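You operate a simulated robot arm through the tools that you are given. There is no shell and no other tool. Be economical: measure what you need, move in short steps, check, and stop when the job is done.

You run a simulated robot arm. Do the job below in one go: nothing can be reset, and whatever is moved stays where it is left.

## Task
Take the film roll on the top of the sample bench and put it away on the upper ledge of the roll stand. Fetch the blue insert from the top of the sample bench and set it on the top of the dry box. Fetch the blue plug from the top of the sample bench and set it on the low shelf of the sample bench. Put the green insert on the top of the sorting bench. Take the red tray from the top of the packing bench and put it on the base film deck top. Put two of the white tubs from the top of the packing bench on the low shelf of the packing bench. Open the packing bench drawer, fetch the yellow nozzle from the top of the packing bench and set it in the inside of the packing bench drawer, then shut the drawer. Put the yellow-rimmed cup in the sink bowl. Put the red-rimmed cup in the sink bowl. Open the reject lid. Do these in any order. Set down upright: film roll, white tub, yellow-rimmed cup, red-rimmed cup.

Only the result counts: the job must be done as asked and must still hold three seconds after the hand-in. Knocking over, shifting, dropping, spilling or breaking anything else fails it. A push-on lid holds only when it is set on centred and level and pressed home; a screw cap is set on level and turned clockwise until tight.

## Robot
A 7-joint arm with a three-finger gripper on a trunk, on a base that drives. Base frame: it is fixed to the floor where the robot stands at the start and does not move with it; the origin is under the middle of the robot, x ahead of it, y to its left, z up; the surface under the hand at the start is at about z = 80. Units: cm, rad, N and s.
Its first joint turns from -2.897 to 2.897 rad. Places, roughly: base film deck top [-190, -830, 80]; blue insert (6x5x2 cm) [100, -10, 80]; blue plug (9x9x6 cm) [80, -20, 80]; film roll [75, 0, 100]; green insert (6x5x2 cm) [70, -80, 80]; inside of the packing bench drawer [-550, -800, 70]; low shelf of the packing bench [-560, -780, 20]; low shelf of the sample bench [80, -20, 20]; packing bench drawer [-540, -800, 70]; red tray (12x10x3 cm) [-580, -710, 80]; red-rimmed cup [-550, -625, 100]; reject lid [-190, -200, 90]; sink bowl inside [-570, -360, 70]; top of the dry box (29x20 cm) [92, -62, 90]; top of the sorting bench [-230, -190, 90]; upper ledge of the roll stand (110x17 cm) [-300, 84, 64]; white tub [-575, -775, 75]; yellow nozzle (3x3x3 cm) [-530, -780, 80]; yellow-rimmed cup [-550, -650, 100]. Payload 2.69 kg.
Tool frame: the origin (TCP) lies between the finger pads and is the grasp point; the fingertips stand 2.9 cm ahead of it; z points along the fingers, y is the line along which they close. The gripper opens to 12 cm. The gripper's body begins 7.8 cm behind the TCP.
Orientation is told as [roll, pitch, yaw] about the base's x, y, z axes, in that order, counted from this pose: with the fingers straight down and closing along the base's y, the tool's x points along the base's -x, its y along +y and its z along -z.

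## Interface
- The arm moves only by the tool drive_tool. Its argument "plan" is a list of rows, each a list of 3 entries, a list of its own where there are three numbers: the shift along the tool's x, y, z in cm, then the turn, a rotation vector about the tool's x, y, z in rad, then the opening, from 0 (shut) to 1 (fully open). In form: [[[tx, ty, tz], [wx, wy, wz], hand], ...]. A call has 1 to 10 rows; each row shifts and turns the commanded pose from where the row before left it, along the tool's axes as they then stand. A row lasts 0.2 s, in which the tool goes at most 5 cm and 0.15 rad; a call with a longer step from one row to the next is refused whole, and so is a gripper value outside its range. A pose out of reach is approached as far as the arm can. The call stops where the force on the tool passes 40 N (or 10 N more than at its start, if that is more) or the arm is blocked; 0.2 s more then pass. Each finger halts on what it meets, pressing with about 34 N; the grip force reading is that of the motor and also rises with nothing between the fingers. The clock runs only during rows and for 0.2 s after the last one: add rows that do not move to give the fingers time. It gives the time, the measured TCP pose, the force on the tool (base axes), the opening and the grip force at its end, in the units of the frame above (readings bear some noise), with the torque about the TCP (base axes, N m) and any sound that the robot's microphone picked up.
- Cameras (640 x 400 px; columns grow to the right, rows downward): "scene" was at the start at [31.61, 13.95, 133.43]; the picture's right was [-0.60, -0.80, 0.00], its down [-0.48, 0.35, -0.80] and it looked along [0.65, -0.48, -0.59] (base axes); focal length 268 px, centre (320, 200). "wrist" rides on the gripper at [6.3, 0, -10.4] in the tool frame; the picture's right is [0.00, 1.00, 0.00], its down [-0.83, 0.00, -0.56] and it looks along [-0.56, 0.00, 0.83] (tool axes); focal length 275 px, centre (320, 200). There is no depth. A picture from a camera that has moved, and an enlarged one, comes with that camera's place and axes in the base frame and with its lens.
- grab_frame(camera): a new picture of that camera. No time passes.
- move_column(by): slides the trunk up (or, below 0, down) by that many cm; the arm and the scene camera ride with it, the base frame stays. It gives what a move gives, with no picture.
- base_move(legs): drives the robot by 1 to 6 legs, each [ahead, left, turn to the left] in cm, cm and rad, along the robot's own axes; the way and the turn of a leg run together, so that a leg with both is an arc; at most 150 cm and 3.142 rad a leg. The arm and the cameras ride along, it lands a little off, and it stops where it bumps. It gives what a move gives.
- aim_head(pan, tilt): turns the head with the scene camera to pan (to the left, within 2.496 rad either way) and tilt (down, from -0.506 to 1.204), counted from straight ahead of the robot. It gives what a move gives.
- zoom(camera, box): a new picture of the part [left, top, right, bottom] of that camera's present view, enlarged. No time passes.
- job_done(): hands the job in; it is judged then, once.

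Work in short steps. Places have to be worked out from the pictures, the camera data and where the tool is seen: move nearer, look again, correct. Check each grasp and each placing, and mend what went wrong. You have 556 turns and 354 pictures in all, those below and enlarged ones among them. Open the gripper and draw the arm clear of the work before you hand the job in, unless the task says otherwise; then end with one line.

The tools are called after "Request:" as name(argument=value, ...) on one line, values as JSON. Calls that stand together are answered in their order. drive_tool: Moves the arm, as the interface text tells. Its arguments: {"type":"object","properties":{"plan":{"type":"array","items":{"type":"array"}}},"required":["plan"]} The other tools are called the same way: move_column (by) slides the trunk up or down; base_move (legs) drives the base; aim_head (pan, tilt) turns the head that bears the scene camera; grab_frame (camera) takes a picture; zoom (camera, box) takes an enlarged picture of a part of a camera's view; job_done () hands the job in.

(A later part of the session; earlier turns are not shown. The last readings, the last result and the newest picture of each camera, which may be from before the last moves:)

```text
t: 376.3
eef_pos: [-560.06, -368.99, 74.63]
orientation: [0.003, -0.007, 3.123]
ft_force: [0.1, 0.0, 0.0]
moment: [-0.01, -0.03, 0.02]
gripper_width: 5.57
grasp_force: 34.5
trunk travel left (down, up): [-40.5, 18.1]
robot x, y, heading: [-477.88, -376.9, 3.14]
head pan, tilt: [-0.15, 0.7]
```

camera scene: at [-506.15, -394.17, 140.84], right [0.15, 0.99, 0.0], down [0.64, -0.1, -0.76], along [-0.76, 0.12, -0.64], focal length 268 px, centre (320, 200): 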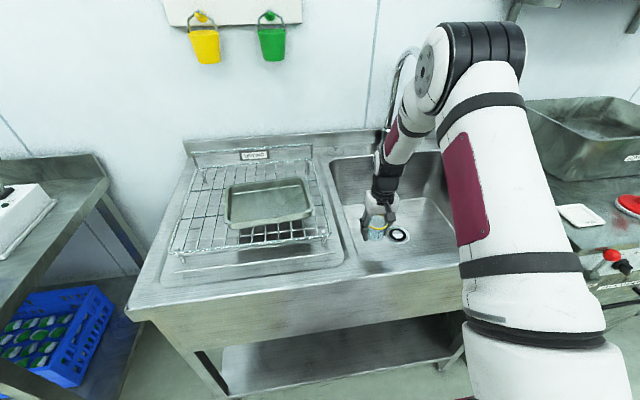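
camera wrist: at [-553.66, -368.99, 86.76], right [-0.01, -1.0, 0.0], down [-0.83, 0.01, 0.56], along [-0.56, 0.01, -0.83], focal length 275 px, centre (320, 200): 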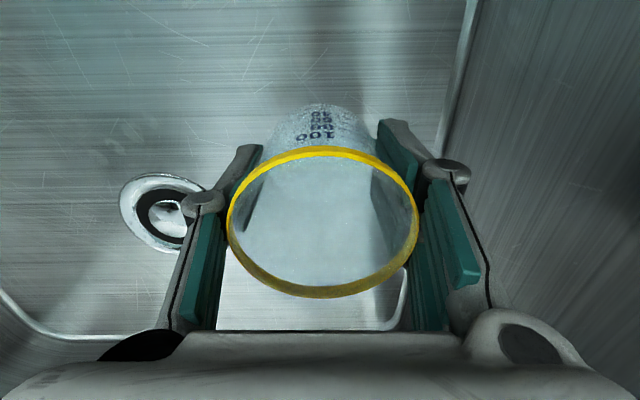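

Request:
drive_tool(plan=[[[0, 0, 0.3], [0, 0, 0], 0.4], [[0, 0, 0.3], [0, 0, 0], 0.4], [[0, 0, 0.3], [0, 0, 0], 0.4], [[0, 0, 0.3], [0, 0, 0], 0.4], [[0, 0, 0.3], [0, 0, 0], 0.4], [[0, 0, 0.3], [0, 0, 0], 0.4], [[0, 0, 0], [0, 0, 0], 0.4]])

Request:
grab_frame(camera="wrist")

```text
t: 377.9
eef_pos: [-560.23, -368.74, 72.84]
orientation: [0.004, -0.007, 3.123]
ft_force: [0.5, 0.7, -0.3]
moment: [0.02, 0.0, 0.01]
gripper_width: 5.57
grasp_force: 34.1
trunk travel left (down, up): [-40.5, 18.1]
robot x, y, heading: [-477.46, -376.74, 3.138]
head pan, tilt: [-0.15, 0.7]
```

```text
218 pictures are left
camera wrist: at [-553.75, -368.9, 83.16], right [-0.01, -1.0, 0.0], down [-0.83, 0.01, 0.56], along [-0.56, 0.01, -0.83], focal length 275 px, centre (320, 200)
```

wrist: 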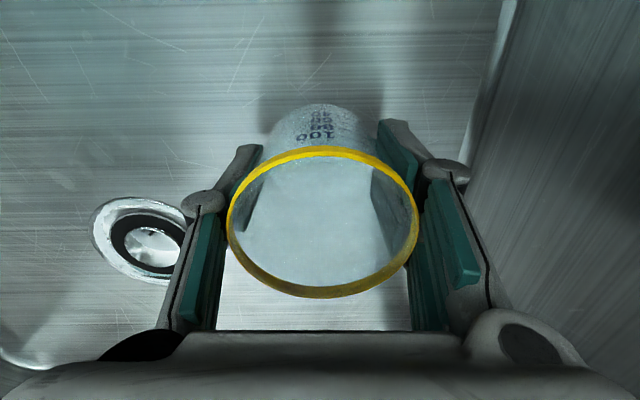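

Request:
drive_tool(plan=[[[0, 0, 0.3], [0, 0, 0], 0.4], [[0, 0, 0.3], [0, 0, 0], 0.4], [[0, 0, 0.3], [0, 0, 0], 0.4], [[0, 0, 0.3], [0, 0, 0], 0.4], [[0, 0, 0.3], [0, 0, 0], 0.4], [[0, 0, 0.3], [0, 0, 0], 0.4], [[0, 0, 0], [0, 0, 0], 0.4]])

Request:
grab_frame(camera="wrist")

```text
t: 379.5
eef_pos: [-559.99, -368.79, 71.05]
orientation: [0.003, -0.005, 3.122]
ft_force: [0.5, -0.4, -1.1]
moment: [0.0, -0.02, -0.02]
gripper_width: 5.59
grasp_force: 34.7
trunk travel left (down, up): [-40.5, 18.1]
robot x, y, heading: [-477.95, -376.73, 3.137]
head pan, tilt: [-0.15, 0.7]
```

```text
217 pictures are left
camera wrist: at [-553.69, -368.9, 81.31], right [-0.01, -1.0, 0.0], down [-0.83, 0.01, 0.56], along [-0.56, 0.01, -0.83], focal length 275 px, centre (320, 200)
```

wrist: 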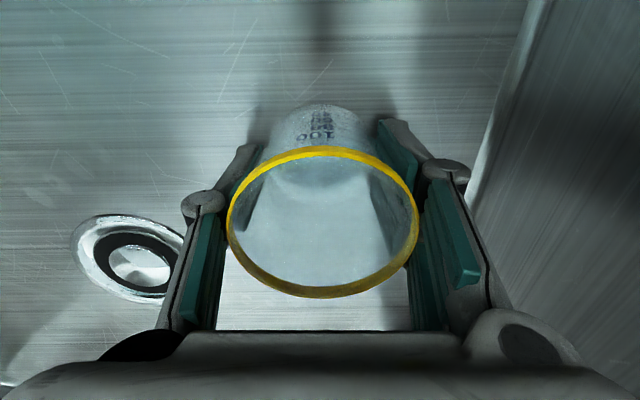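

Request:
drive_tool(plan=[[[0, 0, 0.25], [0, 0, 0], 0.4], [[0, 0, 0.25], [0, 0, 0], 0.4], [[0, 0, 0.25], [0, 0, 0], 0.4], [[0, 0, 0.25], [0, 0, 0], 0.4], [[0, 0, 0.25], [0, 0, 0], 0.4], [[0, 0, 0.25], [0, 0, 0], 0.4], [[0, 0, 0], [0, 0, 0], 0.4]])

Request:
grab_frame(camera="wrist")

```text
t: 380.5
eef_pos: [-560.08, -368.84, 70.42]
orientation: [0.002, -0.003, 3.124]
ft_force: [10.5, -1.4, 23.2]
moment: [0.36, -0.48, -0.2]
gripper_width: 5.59
grasp_force: 34.1
trunk travel left (down, up): [-40.5, 18.1]
robot x, y, heading: [-477.7, -376.83, 3.14]
head pan, tilt: [-0.15, 0.7]
stopped in row 5: the force on the tool passed its limit at 45 N (the readings are from after the stop); the commanded pose is now the measured one
```

```text
216 pictures are left
camera wrist: at [-553.74, -368.9, 80.78], right [-0.02, -1.0, 0.0], down [-0.83, 0.01, 0.56], along [-0.56, 0.01, -0.83], focal length 275 px, centre (320, 200)
```

wrist: 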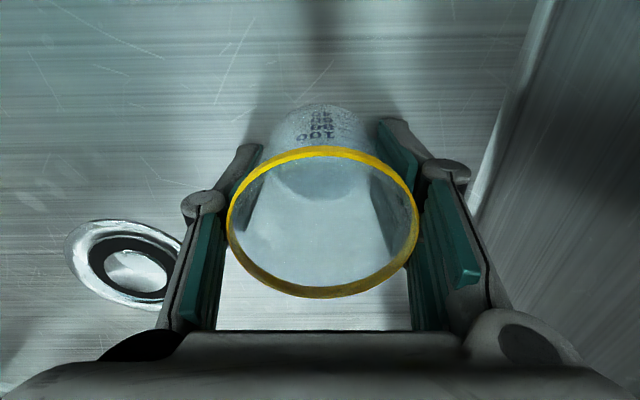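

Contact with the bowl floor. Release and rise.

Request:
drive_tool(plan=[[[0, 0, -0.15], [0, 0, 0], 0.4], [[0, 0, 0], [0, 0, 0], 0.6], [[0, 0, 0], [0, 0, 0], 0.72], [[0, 0, 0], [0, 0, 0], 0.72], [[0, 0, -1.5], [0, 0, 0], 0.72], [[0, 0, -3], [0, 0, 0], 0.72], [[0, 0, -4], [0, 0, 0], 0.72], [[0, 0, -4], [0, 0, 0], 0.72], [[0, 0, -4], [0, 0, 0], 0.72], [[0, 0, -4], [0, 0, 0], 0.72]])

Request:
grab_frame(camera="wrist")

```text
t: 382.7
eef_pos: [-560.04, -368.85, 90.7]
orientation: [0.0, -0.006, 3.123]
ft_force: [-0.6, 0.4, -0.7]
moment: [-0.02, 0.01, -0.02]
gripper_width: 8.66
grasp_force: 0.0
trunk travel left (down, up): [-40.5, 18.1]
robot x, y, heading: [-477.83, -376.6, 3.14]
head pan, tilt: [-0.15, 0.7]
```

```text
215 pictures are left
camera wrist: at [-553.67, -368.83, 101.16], right [-0.01, -1.0, 0.0], down [-0.83, 0.01, 0.56], along [-0.56, 0.01, -0.83], focal length 275 px, centre (320, 200)
```

wrist: 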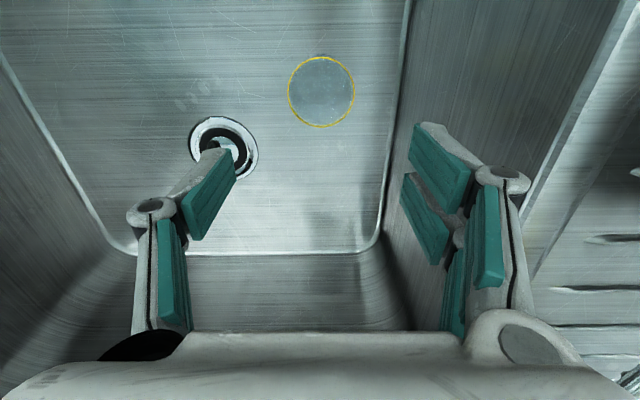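

Yellow cup stands in the bowl. Rise, back off and return for the red-rimmed cup.

Request:
drive_tool(plan=[[[2, 0, -4], [0, 0, 0], 0.9], [[2, 0, -4], [0, 0, 0], 0.9], [[2, 0, -4], [0, 0, 0], 0.9], [[2, 0, -4], [0, 0, 0], 0.9], [[2, 0, -4], [0, 0, 0], 0.9], [[0, 0, -4], [0, 0, 0], 0.9]])

Request:
base_move(legs=[[-42, 0, 0], [0, 130, 0], [0, 128, 0]])

Request:
grab_frame(camera="scene")

```text
t: 384.1
eef_pos: [-549.79, -369.1, 114.98]
orientation: [0.003, -0.006, 3.124]
ft_force: [-0.1, 0.2, -0.6]
moment: [0.01, -0.02, 0.0]
gripper_width: 10.81
grasp_force: 0.0
trunk travel left (down, up): [-40.5, 18.1]
robot x, y, heading: [-477.71, -376.73, 3.141]
head pan, tilt: [-0.15, 0.7]
```

```text
t: 398.9
eef_pos: [-512.05, -625.0, 114.96]
orientation: [0.001, -0.008, 3.102]
ft_force: [0.2, -0.7, 0.2]
moment: [0.02, 0.02, 0.0]
gripper_width: 10.82
grasp_force: 0.1
trunk travel left (down, up): [-40.5, 18.1]
robot x, y, heading: [-439.79, -634.36, 3.118]
head pan, tilt: [-0.15, 0.7]
```

```text
214 pictures are left
camera scene: at [-468.92, -650.95, 140.84], right [0.17, 0.99, 0.0], down [0.63, -0.11, -0.76], along [-0.75, 0.13, -0.64], focal length 268 px, centre (320, 200)
```

scene: 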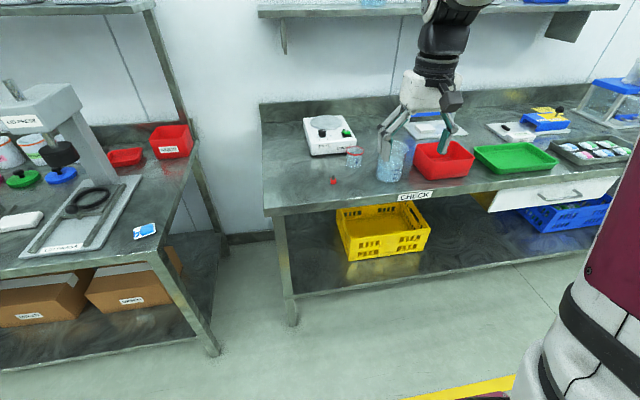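

Red cup rim at about (-553,-623,90). Drive ahead 30 and look with the wrist camera.

Request:
base_move(legs=[[30, 0, 0.022]])

Request:
grab_frame(camera="wrist")

```text
t: 400.9
eef_pos: [-542.45, -626.36, 114.9]
orientation: [0.001, -0.008, 3.123]
ft_force: [-0.3, 0.4, -0.5]
moment: [0.02, 0.01, 0.03]
gripper_width: 10.8
grasp_force: 0.1
trunk travel left (down, up): [-40.5, 18.1]
robot x, y, heading: [-470.58, -633.8, -3.14]
head pan, tilt: [-0.15, 0.7]
```

```text
213 pictures are left
camera wrist: at [-536.15, -626.3, 125.29], right [-0.01, -1.0, 0.0], down [-0.83, 0.01, 0.56], along [-0.56, 0.01, -0.83], focal length 275 px, centre (320, 200)
```

wrist: 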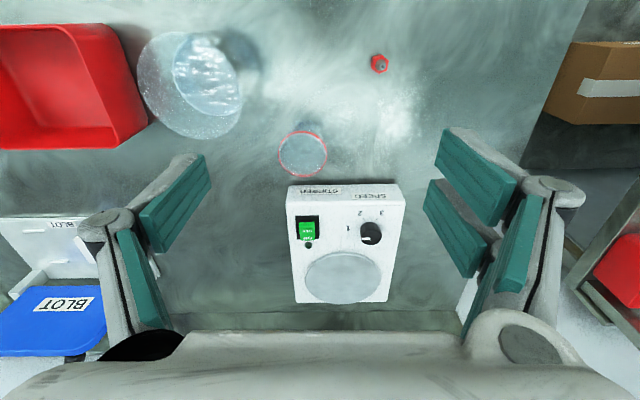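

Red rim at (-552.2,-623.5). Move above and partly lower.

Request:
drive_tool(plan=[[[-3.25, -0.95, 0], [0, 0, 0], 0.72], [[-3.25, -0.95, 0], [0, 0, 0], 0.72], [[-3.25, -0.95, 0], [0, 0, 0], 0.72], [[0, 0, 4], [0, 0, 0], 0.72], [[0, 0, 4], [0, 0, 0], 0.72], [[0, 0, 4], [0, 0, 0], 0.72], [[0, 0, 4], [0, 0, 0], 0.72], [[0, 0, 0], [0, 0, 0], 0.72]])

Request:
grab_frame(camera="wrist")

```text
t: 402.7
eef_pos: [-552.34, -623.21, 98.94]
orientation: [0.002, -0.008, 3.125]
ft_force: [0.3, 0.7, 0.4]
moment: [-0.01, 0.02, 0.01]
gripper_width: 8.62
grasp_force: 0.2
trunk travel left (down, up): [-40.5, 18.1]
robot x, y, heading: [-470.84, -633.48, -3.138]
head pan, tilt: [-0.15, 0.7]
```

```text
212 pictures are left
camera wrist: at [-545.89, -623.22, 109.33], right [-0.01, -1.0, 0.0], down [-0.83, 0.01, 0.56], along [-0.56, 0.01, -0.83], focal length 275 px, centre (320, 200)
```

wrist: 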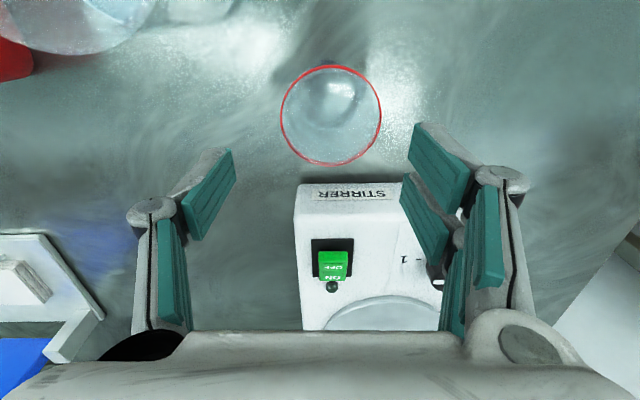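

Request:
drive_tool(plan=[[[0.5, 0.75, 0], [0, 0, 0], 0.72], [[0, 0, 4], [0, 0, 0], 0.72], [[0, 0, 2], [0, 0, 0], 0.72], [[0, 0, 0], [0, 0, 0], 0.72]])

Request:
grab_frame(camera="wrist")

```text
t: 403.7
eef_pos: [-552.01, -624.02, 92.94]
orientation: [0.003, -0.007, 3.125]
ft_force: [0.2, -0.7, 0.4]
moment: [0.02, 0.02, 0.02]
gripper_width: 8.66
grasp_force: 0.0
trunk travel left (down, up): [-40.5, 18.1]
robot x, y, heading: [-470.5, -633.65, -3.143]
head pan, tilt: [-0.15, 0.7]
```

```text
211 pictures are left
camera wrist: at [-545.57, -624.04, 103.28], right [-0.01, -1.0, 0.0], down [-0.83, 0.01, 0.56], along [-0.56, 0.01, -0.83], focal length 275 px, centre (320, 200)
```

wrist: 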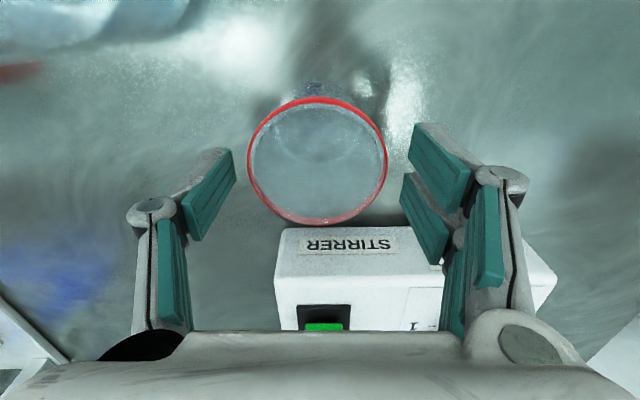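

Aligned. Lower 4.3 cm and grip, then lift.

Request:
drive_tool(plan=[[[0, 0, 2.3], [0, 0, 0], 0.72], [[0, 0, 2.0], [0, 0, 0], 0.72], [[0, 0, 0], [0, 0, 0], 0.6], [[0, 0, 0], [0, 0, 0], 0.5], [[0, 0, 0], [0, 0, 0], 0.4]])

Request:
drive_tool(plan=[[[0, 0, 0], [0, 0, 0], 0.4], [[0, 0, -0.5], [0, 0, 0], 0.4], [[0, 0, -2], [0, 0, 0], 0.4], [[0, 0, -3], [0, 0, 0], 0.4], [[0, 0, -4], [0, 0, 0], 0.4], [[0, 0, 0], [0, 0, 0], 0.4]])

Request:
grab_frame(camera="wrist")

```text
t: 404.9
eef_pos: [-551.93, -623.87, 88.72]
orientation: [0.002, -0.008, 3.126]
ft_force: [-0.6, 1.5, 13.4]
moment: [0.12, -0.18, -0.04]
gripper_width: 5.66
grasp_force: 33.9
trunk travel left (down, up): [-40.5, 18.1]
robot x, y, heading: [-470.52, -633.68, -3.139]
head pan, tilt: [-0.15, 0.7]
```

```text
t: 406.3
eef_pos: [-551.75, -623.96, 98.28]
orientation: [0.002, -0.006, 3.125]
ft_force: [0.5, 0.0, -0.6]
moment: [-0.01, 0.0, 0.0]
gripper_width: 5.7
grasp_force: 33.8
trunk travel left (down, up): [-40.5, 18.1]
robot x, y, heading: [-470.33, -633.83, -3.14]
head pan, tilt: [-0.15, 0.7]
```

```text
210 pictures are left
camera wrist: at [-545.44, -623.94, 108.6], right [-0.01, -1.0, 0.0], down [-0.83, 0.01, 0.56], along [-0.56, 0.01, -0.83], focal length 275 px, centre (320, 200)
```

wrist: 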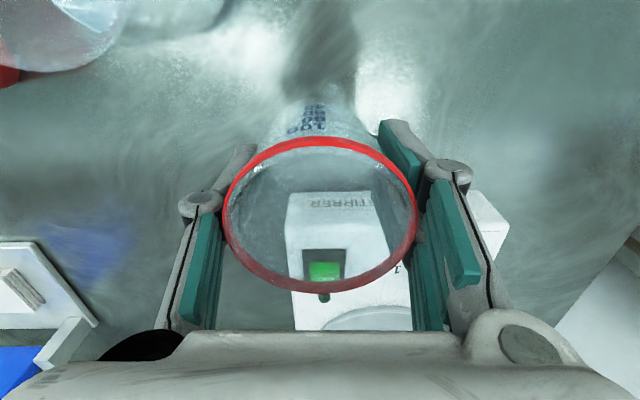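

Red cup held. Raise, back off, and drive to the sink.

Request:
drive_tool(plan=[[[0, 0, -4], [0, 0, 0], 0.4], [[0, 0, -4], [0, 0, 0], 0.4], [[0, 0, -4], [0, 0, 0], 0.4], [[0, 0, -4], [0, 0, 0], 0.4]])

Request:
base_move(legs=[[-42, 0, 0], [0, -135, 0], [0, -135, 0]])

Request:
grab_frame(camera="scene")

```text
t: 407.3
eef_pos: [-551.86, -623.92, 114.24]
orientation: [0.001, -0.006, 3.124]
ft_force: [-0.7, 0.1, -1.5]
moment: [0.02, -0.05, -0.01]
gripper_width: 5.65
grasp_force: 33.7
trunk travel left (down, up): [-40.5, 18.1]
robot x, y, heading: [-470.69, -633.52, -3.142]
head pan, tilt: [-0.15, 0.7]
```

```text
t: 422.4
eef_pos: [-509.19, -355.32, 114.35]
orientation: [0.002, -0.007, 3.103]
ft_force: [-0.1, -0.4, 0.1]
moment: [0.03, 0.0, -0.02]
gripper_width: 5.6
grasp_force: 33.4
trunk travel left (down, up): [-40.5, 18.1]
robot x, y, heading: [-428.03, -366.85, 3.118]
head pan, tilt: [-0.15, 0.7]
```

```text
209 pictures are left
camera scene: at [-456.82, -383.69, 140.84], right [0.17, 0.99, 0.0], down [0.63, -0.11, -0.76], along [-0.75, 0.13, -0.64], focal length 268 px, centre (320, 200)
```

scene: 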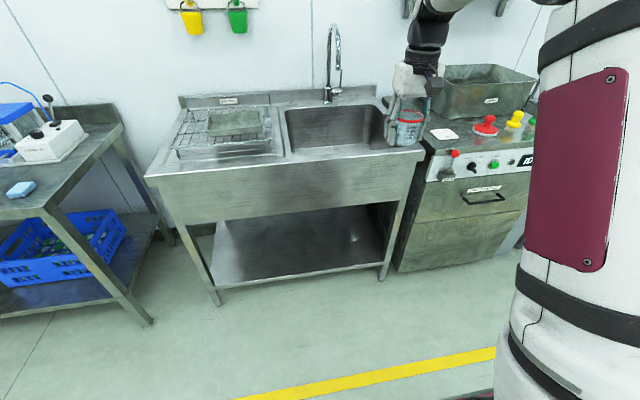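

Request:
base_move(legs=[[44, 2, 0.023]])

Request:
grab_frame(camera="scene")

Request:
grab_frame(camera="wrist")

```text
t: 425.1
eef_pos: [-553.69, -358.94, 114.21]
orientation: [0.003, -0.007, 3.129]
ft_force: [0.1, 0.2, -0.4]
moment: [-0.01, 0.0, 0.0]
gripper_width: 5.57
grasp_force: 34.5
trunk travel left (down, up): [-40.5, 18.1]
robot x, y, heading: [-472.1, -368.44, -3.142]
head pan, tilt: [-0.15, 0.7]
```

```text
208 pictures are left
camera scene: at [-500.58, -386.05, 140.84], right [0.14, 0.99, 0.0], down [0.64, -0.09, -0.76], along [-0.76, 0.11, -0.64], focal length 268 px, centre (320, 200)
```

scene: 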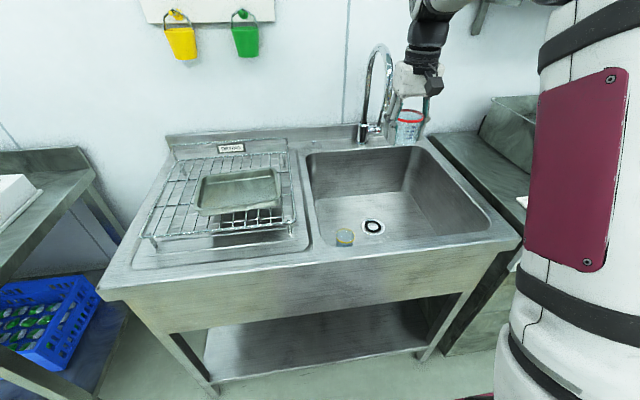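

```text
207 pictures are left
camera wrist: at [-547.29, -359.06, 124.56], right [-0.01, -1.0, 0.0], down [-0.83, 0.01, 0.56], along [-0.56, 0.0, -0.83], focal length 275 px, centre (320, 200)
```

wrist: 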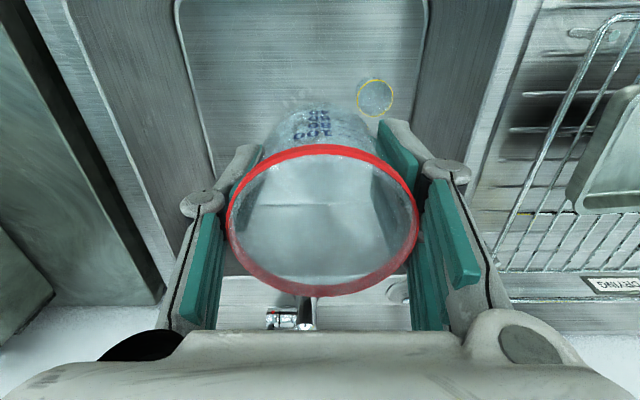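

Move to (-560,-347) and descend.

Request:
drive_tool(plan=[[[-2.1, -4, 0], [0, 0, 0], 0.4], [[-2.1, -4, 0], [0, 0, 0], 0.4], [[-2.1, -4, 0], [0, 0, 0], 0.4], [[0, 0, 4], [0, 0, 0], 0.4], [[0, 0, 4], [0, 0, 0], 0.4], [[0, 0, 4], [0, 0, 0], 0.4], [[0, 0, 4], [0, 0, 0], 0.4], [[0, 0, 4], [0, 0, 0], 0.4], [[0, 0, 0], [0, 0, 0], 0.4]])

Request:
grab_frame(camera="wrist")

Request:
grab_frame(camera="scene")

```text
t: 427.1
eef_pos: [-560.08, -347.11, 94.0]
orientation: [0.002, -0.006, 3.13]
ft_force: [-0.3, -0.1, -0.3]
moment: [-0.01, 0.02, 0.0]
gripper_width: 5.58
grasp_force: 34.3
trunk travel left (down, up): [-40.5, 18.1]
robot x, y, heading: [-472.37, -368.43, -3.135]
head pan, tilt: [-0.15, 0.7]
```

```text
206 pictures are left
camera wrist: at [-553.72, -347.11, 104.36], right [-0.01, -1.0, 0.0], down [-0.83, 0.01, 0.56], along [-0.56, 0.0, -0.83], focal length 275 px, centre (320, 200)
```

wrist: 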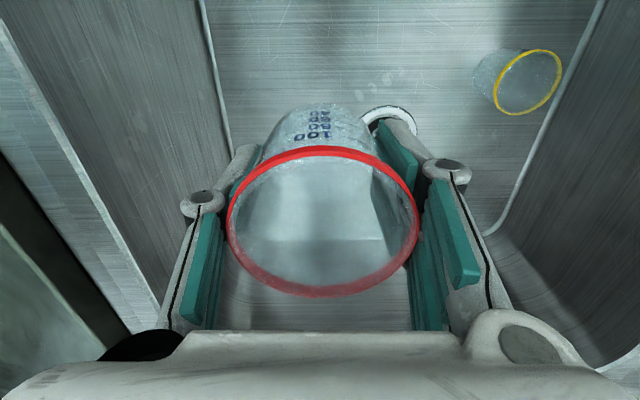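

```text
205 pictures are left
camera scene: at [-500.57, -386.05, 140.84], right [0.14, 0.99, 0.0], down [0.64, -0.09, -0.76], along [-0.76, 0.11, -0.64], focal length 268 px, centre (320, 200)
```

scene: 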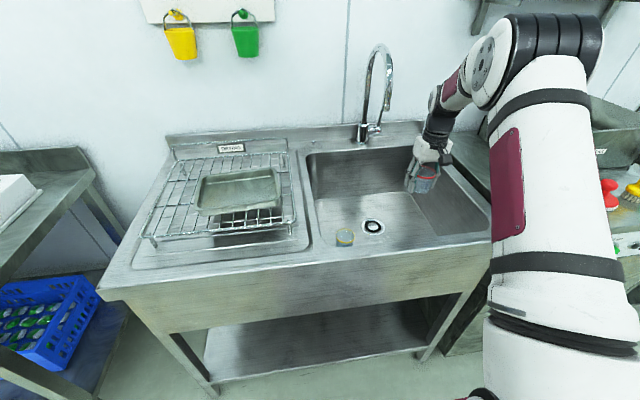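

Request:
drive_tool(plan=[[[0, 0, 4], [0, 0, 0], 0.4], [[0, 0, 4], [0, 0, 0], 0.4], [[0, 0, 4], [0, 0, 0], 0.4], [[0, 0, 4], [0, 0, 0], 0.4], [[0, 0, 3], [0, 0, 0], 0.4], [[0, 0, 1], [0, 0, 0], 0.4], [[0, 0, 0.5], [0, 0, 0], 0.4], [[0, 0, 0.5], [0, 0, 0], 0.4], [[0, 0, 0.5], [0, 0, 0], 0.4], [[0, 0, 0], [0, 0, 0], 0.4]])

Request:
drive_tool(plan=[[[0, 0, 0.3], [0, 0, 0], 0.4], [[0, 0, 0.3], [0, 0, 0], 0.4], [[0, 0, 0.3], [0, 0, 0], 0.4], [[0, 0, 0.3], [0, 0, 0], 0.4], [[0, 0, 0.3], [0, 0, 0], 0.4], [[0, 0, 0], [0, 0, 0], 0.4]])

Request:
grab_frame(camera="wrist")

```text
t: 429.3
eef_pos: [-560.03, -347.11, 72.66]
orientation: [0.002, -0.009, 3.131]
ft_force: [0.6, -0.8, -0.4]
moment: [-0.01, 0.0, -0.01]
gripper_width: 5.59
grasp_force: 34.2
trunk travel left (down, up): [-40.5, 18.1]
robot x, y, heading: [-472.03, -368.33, -3.138]
head pan, tilt: [-0.15, 0.7]
```

```text
t: 430.7
eef_pos: [-560.08, -347.0, 71.31]
orientation: [0.001, -0.007, 3.128]
ft_force: [-0.1, 0.4, 0.0]
moment: [0.01, 0.0, -0.02]
gripper_width: 5.55
grasp_force: 34.4
trunk travel left (down, up): [-40.5, 18.1]
robot x, y, heading: [-472.01, -368.47, -3.132]
head pan, tilt: [-0.15, 0.7]
```

```text
204 pictures are left
camera wrist: at [-553.71, -347.07, 81.56], right [-0.01, -1.0, 0.0], down [-0.83, 0.01, 0.56], along [-0.56, 0.0, -0.83], focal length 275 px, centre (320, 200)
```

wrist: 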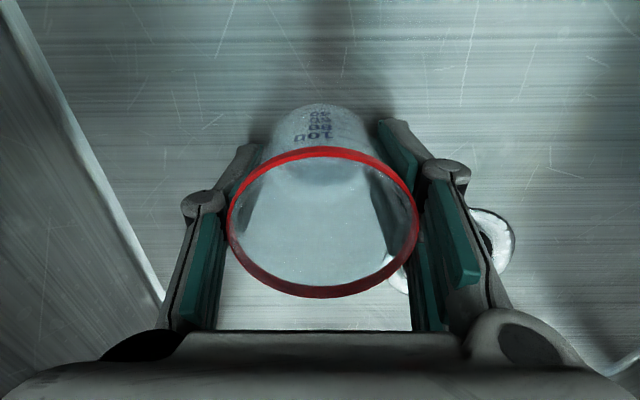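

Request:
drive_tool(plan=[[[0, 0, 0.3], [0, 0, 0], 0.4], [[0, 0, 0.25], [0, 0, 0], 0.4], [[0, 0, 0.25], [0, 0, 0], 0.4], [[0, 0, 0.25], [0, 0, 0], 0.4], [[0, 0, 0.25], [0, 0, 0], 0.4], [[0, 0, 0], [0, 0, 0], 0.4]])

```text
t: 432.0
eef_pos: [-560.2, -347.1, 70.47]
orientation: [0.001, -0.007, 3.128]
ft_force: [9.1, -3.2, 18.5]
moment: [0.07, -0.49, -0.18]
gripper_width: 5.58
grasp_force: 33.5
trunk travel left (down, up): [-40.5, 18.1]
robot x, y, heading: [-472.21, -368.28, -3.134]
head pan, tilt: [-0.15, 0.7]
stopped in row 6: the force on the tool passed its limit at 43 N (the readings are from after the stop); the commanded pose is now the measured one
```

Contact; release and rise.

Request:
drive_tool(plan=[[[0, 0, -0.15], [0, 0, 0], 0.4], [[0, 0, 0], [0, 0, 0], 0.6], [[0, 0, 0], [0, 0, 0], 0.72], [[0, 0, 0], [0, 0, 0], 0.72], [[0, 0, -1.5], [0, 0, 0], 0.72], [[0, 0, -3], [0, 0, 0], 0.72], [[0, 0, -4], [0, 0, 0], 0.72], [[0, 0, -4], [0, 0, 0], 0.72], [[0, 0, -4], [0, 0, 0], 0.72], [[0, 0, -4], [0, 0, 0], 0.72]])

Request:
drive_tool(plan=[[[2, 0, -4], [0, 0, 0], 0.9], [[2, 0, -4], [0, 0, 0], 0.9], [[2, 0, -4], [0, 0, 0], 0.9], [[2, 0, -4], [0, 0, 0], 0.9], [[2, 0, -4], [0, 0, 0], 0.9], [[0, 0, -4], [0, 0, 0], 0.9]])

Request:
grab_frame(camera="wrist")

Request:
grab_frame(camera="scene")

```text
t: 434.2
eef_pos: [-559.92, -346.88, 91.04]
orientation: [0.002, -0.006, 3.13]
ft_force: [-0.2, 0.4, -0.4]
moment: [0.0, -0.02, 0.0]
gripper_width: 8.66
grasp_force: 0.0
trunk travel left (down, up): [-40.5, 18.1]
robot x, y, heading: [-472.39, -368.32, -3.135]
head pan, tilt: [-0.15, 0.7]
```

```text
t: 435.6
eef_pos: [-549.8, -347.3, 114.8]
orientation: [0.004, -0.007, 3.129]
ft_force: [-0.6, 0.3, -0.3]
moment: [0.0, -0.05, -0.04]
gripper_width: 10.79
grasp_force: 0.1
trunk travel left (down, up): [-40.5, 18.1]
robot x, y, heading: [-472.53, -368.73, -3.138]
head pan, tilt: [-0.15, 0.7]
```

```text
203 pictures are left
camera wrist: at [-543.36, -347.26, 125.09], right [-0.01, -1.0, 0.0], down [-0.83, 0.01, 0.56], along [-0.56, 0.0, -0.83], focal length 275 px, centre (320, 200)
```

wrist: 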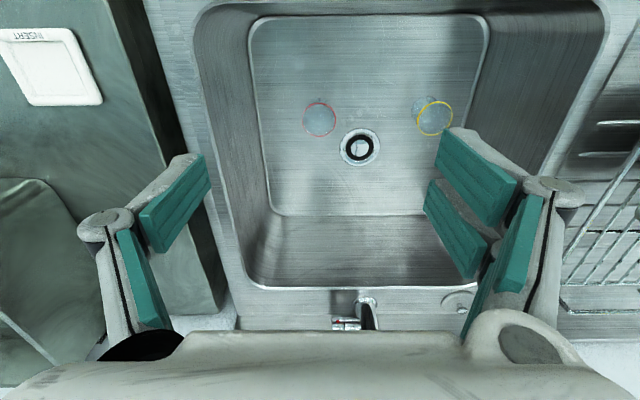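

```text
202 pictures are left
camera scene: at [-500.58, -386.05, 140.83], right [0.14, 0.99, 0.0], down [0.64, -0.09, -0.76], along [-0.76, 0.11, -0.64], focal length 268 px, centre (320, 200)
```

scene: 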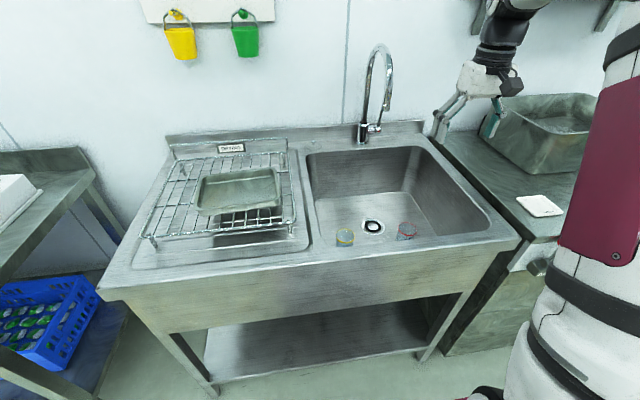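

Both cups are upright in the bowl. Now drive to the packing bench and survey.

Request:
base_move(legs=[[-47, 0, 0], [0, 135, 0], [0, 135, 0], [0, 130, 0]])

Request:
aim_head(pan=0.05, tilt=0.55)

Request:
grab_frame(camera="scene")

```text
t: 457.1
eef_pos: [-498.73, -743.73, 114.73]
orientation: [0.004, -0.005, 3.105]
ft_force: [-0.1, -1.6, 0.6]
moment: [0.0, 0.0, -0.04]
gripper_width: 10.81
grasp_force: 0.1
trunk travel left (down, up): [-40.5, 18.1]
robot x, y, heading: [-421.73, -766.44, 3.121]
head pan, tilt: [-0.15, 0.7]
```

```text
t: 457.9
eef_pos: [-498.71, -743.73, 114.82]
orientation: [0.003, -0.007, 3.104]
ft_force: [-0.2, -0.3, -0.3]
moment: [0.01, 0.02, -0.04]
gripper_width: 10.8
grasp_force: 0.1
trunk travel left (down, up): [-40.5, 18.1]
robot x, y, heading: [-421.44, -766.81, 3.121]
head pan, tilt: [0.051, 0.55]
```

```text
201 pictures are left
camera scene: at [-451.19, -785.47, 142.15], right [-0.03, 1.0, 0.0], down [0.52, 0.02, -0.85], along [-0.85, -0.03, -0.52], focal length 268 px, centre (320, 200)
```

scene: 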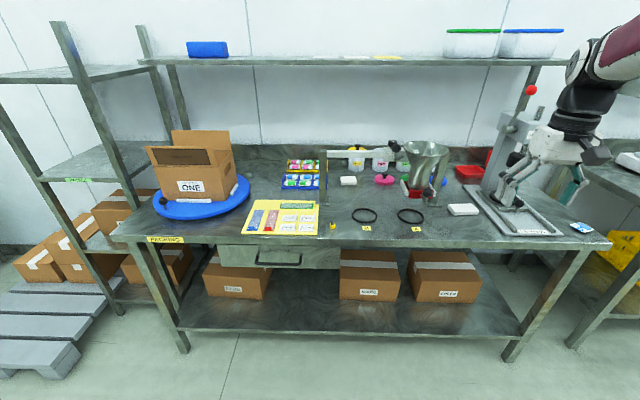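

Request:
zoom(camera="scene", box=[200, 120, 420, 258])

Request:
zoom(camera="scene", box=[380, 110, 600, 248])

Request:
zoom(camera="scene", box=[120, 220, 560, 380])

```text
2.90 times, centred on (310, 189) of scene
camera zoom: at [-451.19, -785.47, 142.15], right [-0.03, 1.0, 0.0], down [0.52, 0.02, -0.85], along [-0.85, -0.03, -0.52], focal length 778 px, centre (349, 232)
```

zoom: 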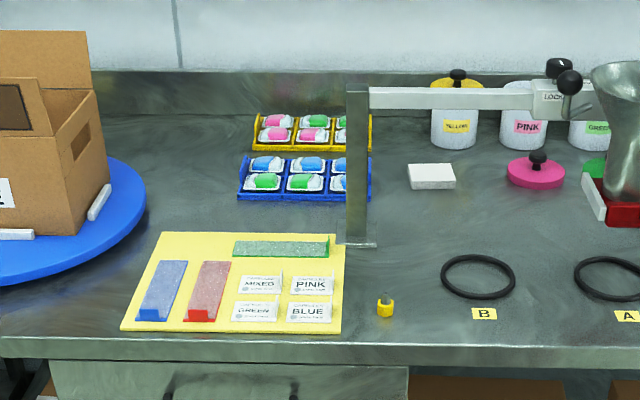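

```text
2.90 times, centred on (490, 179) of scene
camera zoom: at [-451.19, -785.47, 142.15], right [-0.03, 1.0, 0.0], down [0.52, 0.02, -0.85], along [-0.85, -0.03, -0.52], focal length 778 px, centre (-173, 261)
```

zoom: 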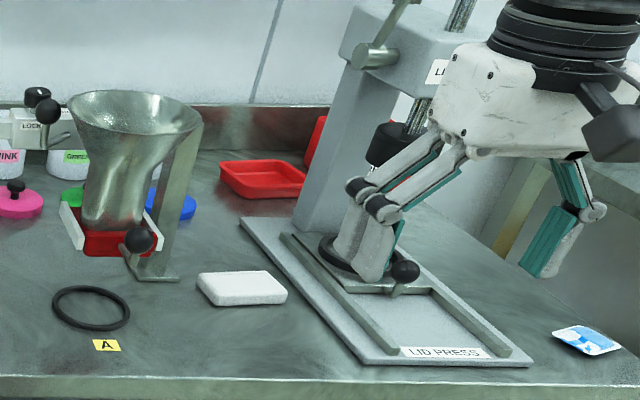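

```text
1.45 times, centred on (340, 300) of scene
camera zoom: at [-451.19, -785.47, 142.15], right [-0.03, 1.0, 0.0], down [0.52, 0.02, -0.85], along [-0.85, -0.03, -0.52], focal length 390 px, centre (291, 54)
```

zoom: 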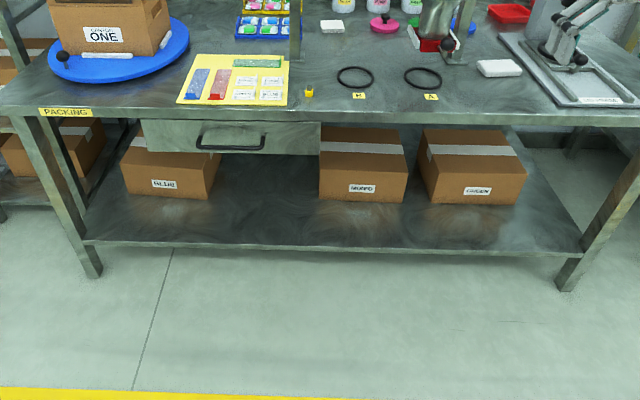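

I see the yellow nozzle, three tubs (YELLOW lidded, PINK, GREEN) at the back, the red tray by the press, and the drawer on the left. Move closer for details.

Request:
base_move(legs=[[25, 0, 0.02]])

Request:
aim_head(pan=0.0, tilt=0.5)

Request:
grab_frame(camera="scene")

Request:
zoom(camera="scene", box=[310, 120, 510, 245])

Request:
grab_frame(camera="wrist")

```text
t: 459.7
eef_pos: [-523.87, -745.1, 114.8]
orientation: [0.001, -0.008, 3.121]
ft_force: [0.1, 0.9, -0.5]
moment: [0.0, 0.01, 0.02]
gripper_width: 10.79
grasp_force: 0.0
trunk travel left (down, up): [-40.5, 18.1]
robot x, y, heading: [-446.52, -766.46, 3.14]
head pan, tilt: [0.051, 0.55]
```

```text
t: 460.3
eef_pos: [-523.91, -745.05, 114.79]
orientation: [0.0, -0.009, 3.123]
ft_force: [-0.2, -1.4, 0.6]
moment: [0.03, -0.01, 0.01]
gripper_width: 10.81
grasp_force: 0.0
trunk travel left (down, up): [-40.5, 18.1]
robot x, y, heading: [-446.48, -766.8, 3.141]
head pan, tilt: [0.0, 0.499]
```

```text
197 pictures are left
camera scene: at [-475.65, -785.36, 142.61], right [0.0, 1.0, 0.0], down [0.48, 0.0, -0.88], along [-0.88, 0.0, -0.48], focal length 268 px, centre (320, 200)
```

scene: 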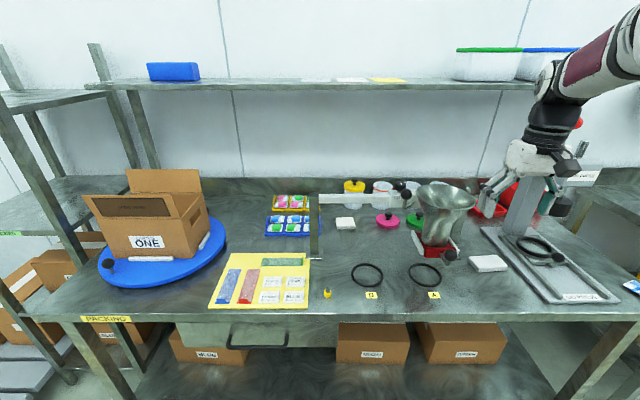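

```text
3.20 times, centred on (410, 182) of scene
camera zoom: at [-475.65, -785.36, 142.61], right [0.0, 1.0, 0.0], down [0.48, 0.0, -0.88], along [-0.88, 0.0, -0.48], focal length 859 px, centre (32, 256)
```

zoom: 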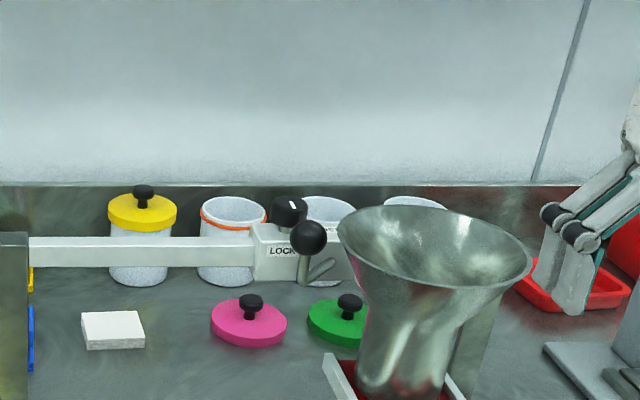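

```text
195 pictures are left
camera wrist: at [-517.56, -745.09, 125.07], right [-0.01, -1.0, 0.0], down [-0.83, 0.01, 0.56], along [-0.56, 0.01, -0.83], focal length 275 px, centre (320, 200)
```

wrist: 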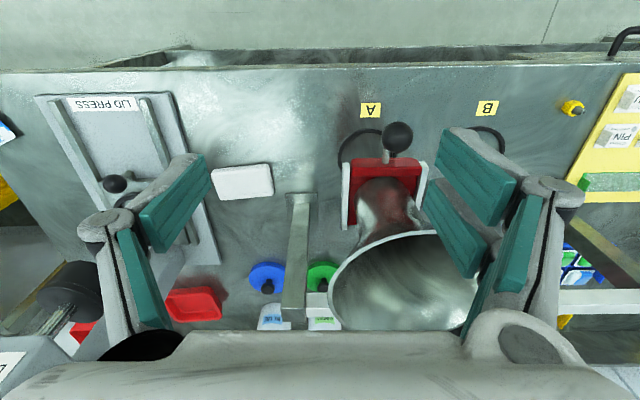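

Request:
aim_head(pan=0.2, tilt=0.9)

Request:
grab_frame(camera="scene")

Request:
zoom(camera="scene", box=[230, 130, 430, 255])

```text
t: 461.2
eef_pos: [-523.9, -745.13, 114.73]
orientation: [0.002, -0.009, 3.122]
ft_force: [-0.9, -0.5, 0.4]
moment: [-0.02, -0.01, -0.01]
gripper_width: 10.83
grasp_force: 0.0
trunk travel left (down, up): [-40.5, 18.1]
robot x, y, heading: [-446.67, -766.55, 3.142]
head pan, tilt: [0.201, 0.901]
```

```text
194 pictures are left
camera scene: at [-473.96, -786.86, 139.23], right [-0.2, 0.98, 0.0], down [0.77, 0.16, -0.62], along [-0.61, -0.12, -0.78], focal length 268 px, centre (320, 200)
```

scene: 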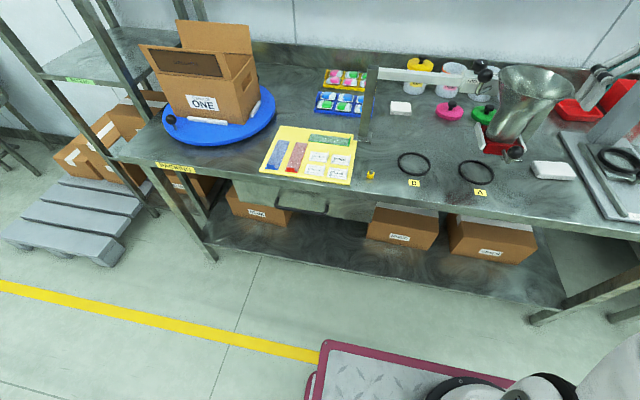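

```text
3.20 times, centred on (330, 192) of scene
camera zoom: at [-473.96, -786.86, 139.23], right [-0.2, 0.98, 0.0], down [0.77, 0.16, -0.62], along [-0.61, -0.12, -0.78], focal length 859 px, centre (288, 224)
```

zoom: 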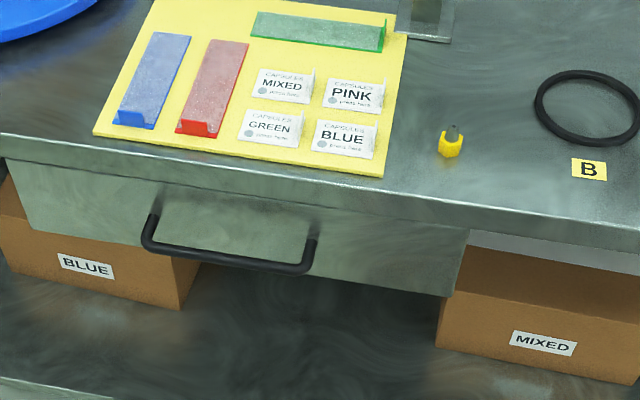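

The drawer handle bar lies just under the bench edge at about (-522,-803,71), so I need a near-horizontal hand with the fingers straddling the bar vertically. Reposition and re-orient in free space.

Request:
base_move(legs=[[-30, 0, 0], [0, 46, 0]])

Request:
drive_tool(plan=[[[0, 0, 0], [0, 0, 0.15], 0.5], [[0, 0, 0], [0, 0, 0.15], 0.5], [[0, 0, 0], [0, 0, 0.15], 0.5], [[0, 0, 0], [0, 0, 0.15], 0.5], [[0, 0, 0], [0, 0, 0.15], 0.5], [[0, 0, 0], [0, 0, 0.15], 0.5], [[0, 0, 0], [0, 0, 0.15], 0.5], [[0, 0, 0], [0, 0, 0.15], 0.5], [[0, 0, 0], [0, 0, 0.15], 0.5], [[0, 0, 0], [0, 0, 0.15], 0.5]])

Request:
drive_tool(plan=[[[0, 0, 0], [-0.12, 0, 0.07], 0.5], [[0, 0, 0], [-0.15, 0, 0], 0.5], [[0, 0, 0], [-0.15, 0, 0], 0.5], [[0, 0, 0], [-0.15, 0, 0], 0.5], [[0, 0, 0], [-0.15, 0, 0], 0.5], [[0, 0, 0], [0, 0, 0], 0.5]])

Request:
grab_frame(camera="scene")

```text
t: 465.6
eef_pos: [-493.76, -791.07, 114.78]
orientation: [0.002, -0.007, 3.12]
ft_force: [0.2, -0.6, -0.5]
moment: [0.0, -0.03, -0.02]
gripper_width: 10.82
grasp_force: 0.1
trunk travel left (down, up): [-40.5, 18.1]
robot x, y, heading: [-416.03, -812.61, 3.137]
head pan, tilt: [0.201, 0.901]
```

```text
t: 467.8
eef_pos: [-493.78, -791.18, 114.81]
orientation: [0.006, 0.001, 1.621]
ft_force: [-0.6, -0.7, -0.9]
moment: [0.01, -0.03, -0.02]
gripper_width: 6.0
grasp_force: 0.1
trunk travel left (down, up): [-40.5, 18.1]
robot x, y, heading: [-416.48, -813.04, 3.135]
head pan, tilt: [0.201, 0.901]
```

```text
t: 469.2
eef_pos: [-493.72, -791.04, 114.8]
orientation: [0.727, 0.005, 1.551]
ft_force: [-0.3, -0.4, -0.2]
moment: [0.04, 0.01, 0.0]
gripper_width: 6.01
grasp_force: 0.1
trunk travel left (down, up): [-40.5, 18.1]
robot x, y, heading: [-416.25, -812.72, 3.135]
head pan, tilt: [0.201, 0.901]
```

```text
192 pictures are left
camera scene: at [-443.87, -833.04, 139.22], right [-0.2, 0.98, 0.0], down [0.77, 0.15, -0.62], along [-0.61, -0.12, -0.78], focal length 268 px, centre (320, 200)
```

scene: 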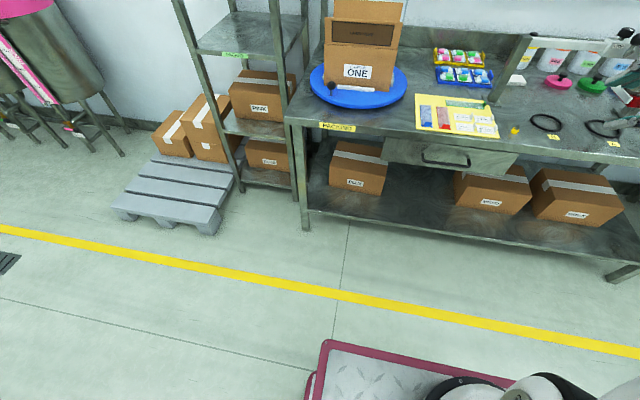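

Request:
drive_tool(plan=[[[0, 0, 0], [-0.15, 0, 0], 0.5], [[0, 0, 0], [-0.15, 0, 0], 0.5], [[0, 0, 0], [-0.15, 0, 0], 0.5], [[0, 0, 0], [0, 0, 0], 0.5]])

Request:
move_column(by=-38)

Request:
aim_head(pan=0, tilt=0.5)

Request:
grab_frame(camera="scene")

Request:
grab_frame(camera="wrist")

```text
t: 470.2
eef_pos: [-493.86, -791.07, 114.62]
orientation: [1.179, 0.008, 1.552]
ft_force: [-0.4, -0.1, -0.1]
moment: [0.0, 0.02, 0.0]
gripper_width: 6.01
grasp_force: 0.1
trunk travel left (down, up): [-40.5, 18.1]
robot x, y, heading: [-416.21, -813.12, 3.14]
head pan, tilt: [0.201, 0.901]
```

```text
t: 473.9
eef_pos: [-493.81, -791.05, 76.75]
orientation: [1.176, 0.007, 1.552]
ft_force: [0.1, 1.1, 0.2]
moment: [0.01, 0.0, -0.01]
gripper_width: 5.98
grasp_force: 0.1
trunk travel left (down, up): [-2.5, 56.1]
robot x, y, heading: [-416.47, -812.52, 3.142]
head pan, tilt: [0.201, 0.901]
```

```text
t: 474.8
eef_pos: [-493.73, -791.13, 76.78]
orientation: [1.177, 0.008, 1.552]
ft_force: [-0.8, 0.6, 0.2]
moment: [0.01, 0.03, 0.01]
gripper_width: 6.0
grasp_force: 0.0
trunk travel left (down, up): [-2.5, 56.1]
robot x, y, heading: [-416.66, -812.79, 3.14]
head pan, tilt: [0.0, 0.499]
```

```text
191 pictures are left
camera scene: at [-455.26, -831.5, 104.64], right [0.0, 1.0, 0.0], down [0.48, 0.0, -0.88], along [-0.88, 0.0, -0.48], focal length 268 px, centre (320, 200)
```

scene: 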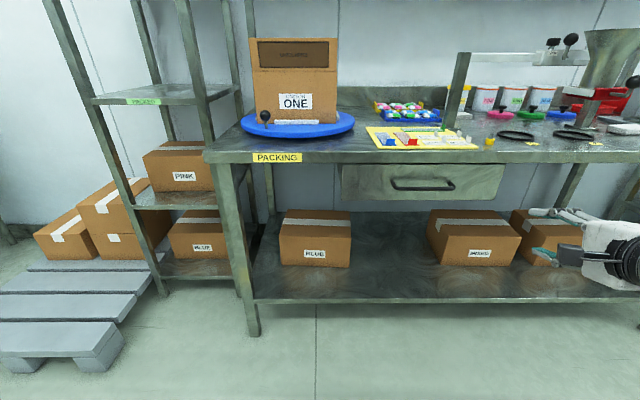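

```text
190 pictures are left
camera wrist: at [-484.22, -797.52, 80.71], right [-0.38, 0.01, 0.92], down [0.53, 0.82, 0.21], along [-0.76, 0.57, -0.32], focal length 275 px, centre (320, 200)
```

wrist: 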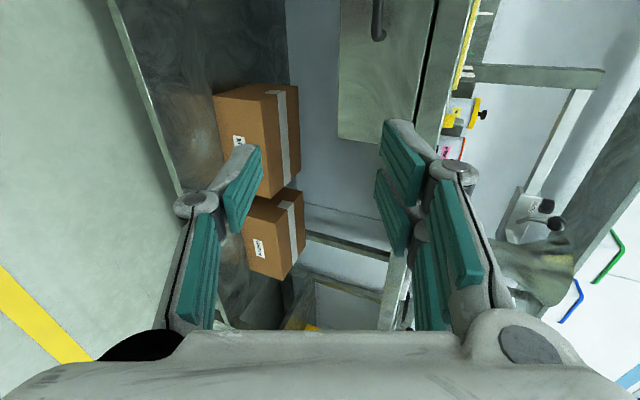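

The hand is near horizontal with fingers stacked vertically. Move to a stand-off in front of the handle (-522,-803.5,72.5).

Request:
drive_tool(plan=[[[2.1, 1.1, 3.2], [0, 0, 0], 0.5], [[2.1, 1.1, 3.2], [0, 0, 0], 0.5], [[2.1, 1.1, 3.2], [0, 0, 0], 0.5], [[2.1, 1.1, 3.2], [0, 0, 0], 0.5], [[2.1, 1.1, 3.2], [0, 0, 0], 0.5], [[2.1, 1.1, 3.0], [0, 0, 0], 0.5], [[0, 0, 0], [0, 0, 0], 0.5]])

Request:
grab_frame(camera="wrist")

Request:
zoom(camera="scene", box=[320, 110, 560, 260])

```text
t: 476.4
eef_pos: [-514.1, -803.35, 75.7]
orientation: [1.176, 0.006, 1.551]
ft_force: [0.2, -0.3, -0.2]
moment: [-0.01, -0.04, -0.04]
gripper_width: 6.0
grasp_force: 0.1
trunk travel left (down, up): [-2.5, 56.1]
robot x, y, heading: [-416.48, -812.47, 3.135]
head pan, tilt: [0.0, 0.499]
```

```text
189 pictures are left
camera wrist: at [-504.6, -809.81, 79.68], right [-0.38, 0.01, 0.92], down [0.53, 0.82, 0.21], along [-0.76, 0.57, -0.32], focal length 275 px, centre (320, 200)
```

wrist: 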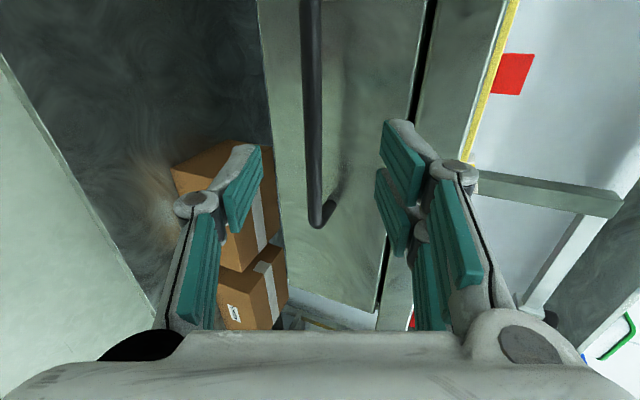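

```text
2.67 times, centred on (440, 185) of scene
camera zoom: at [-455.25, -831.51, 104.64], right [0.0, 1.0, 0.0], down [0.48, 0.0, -0.88], along [-0.88, 0.0, -0.48], focal length 716 px, centre (0, 240)
```

zoom: 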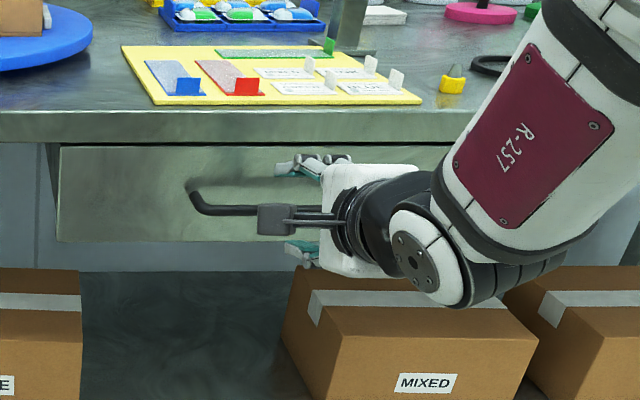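

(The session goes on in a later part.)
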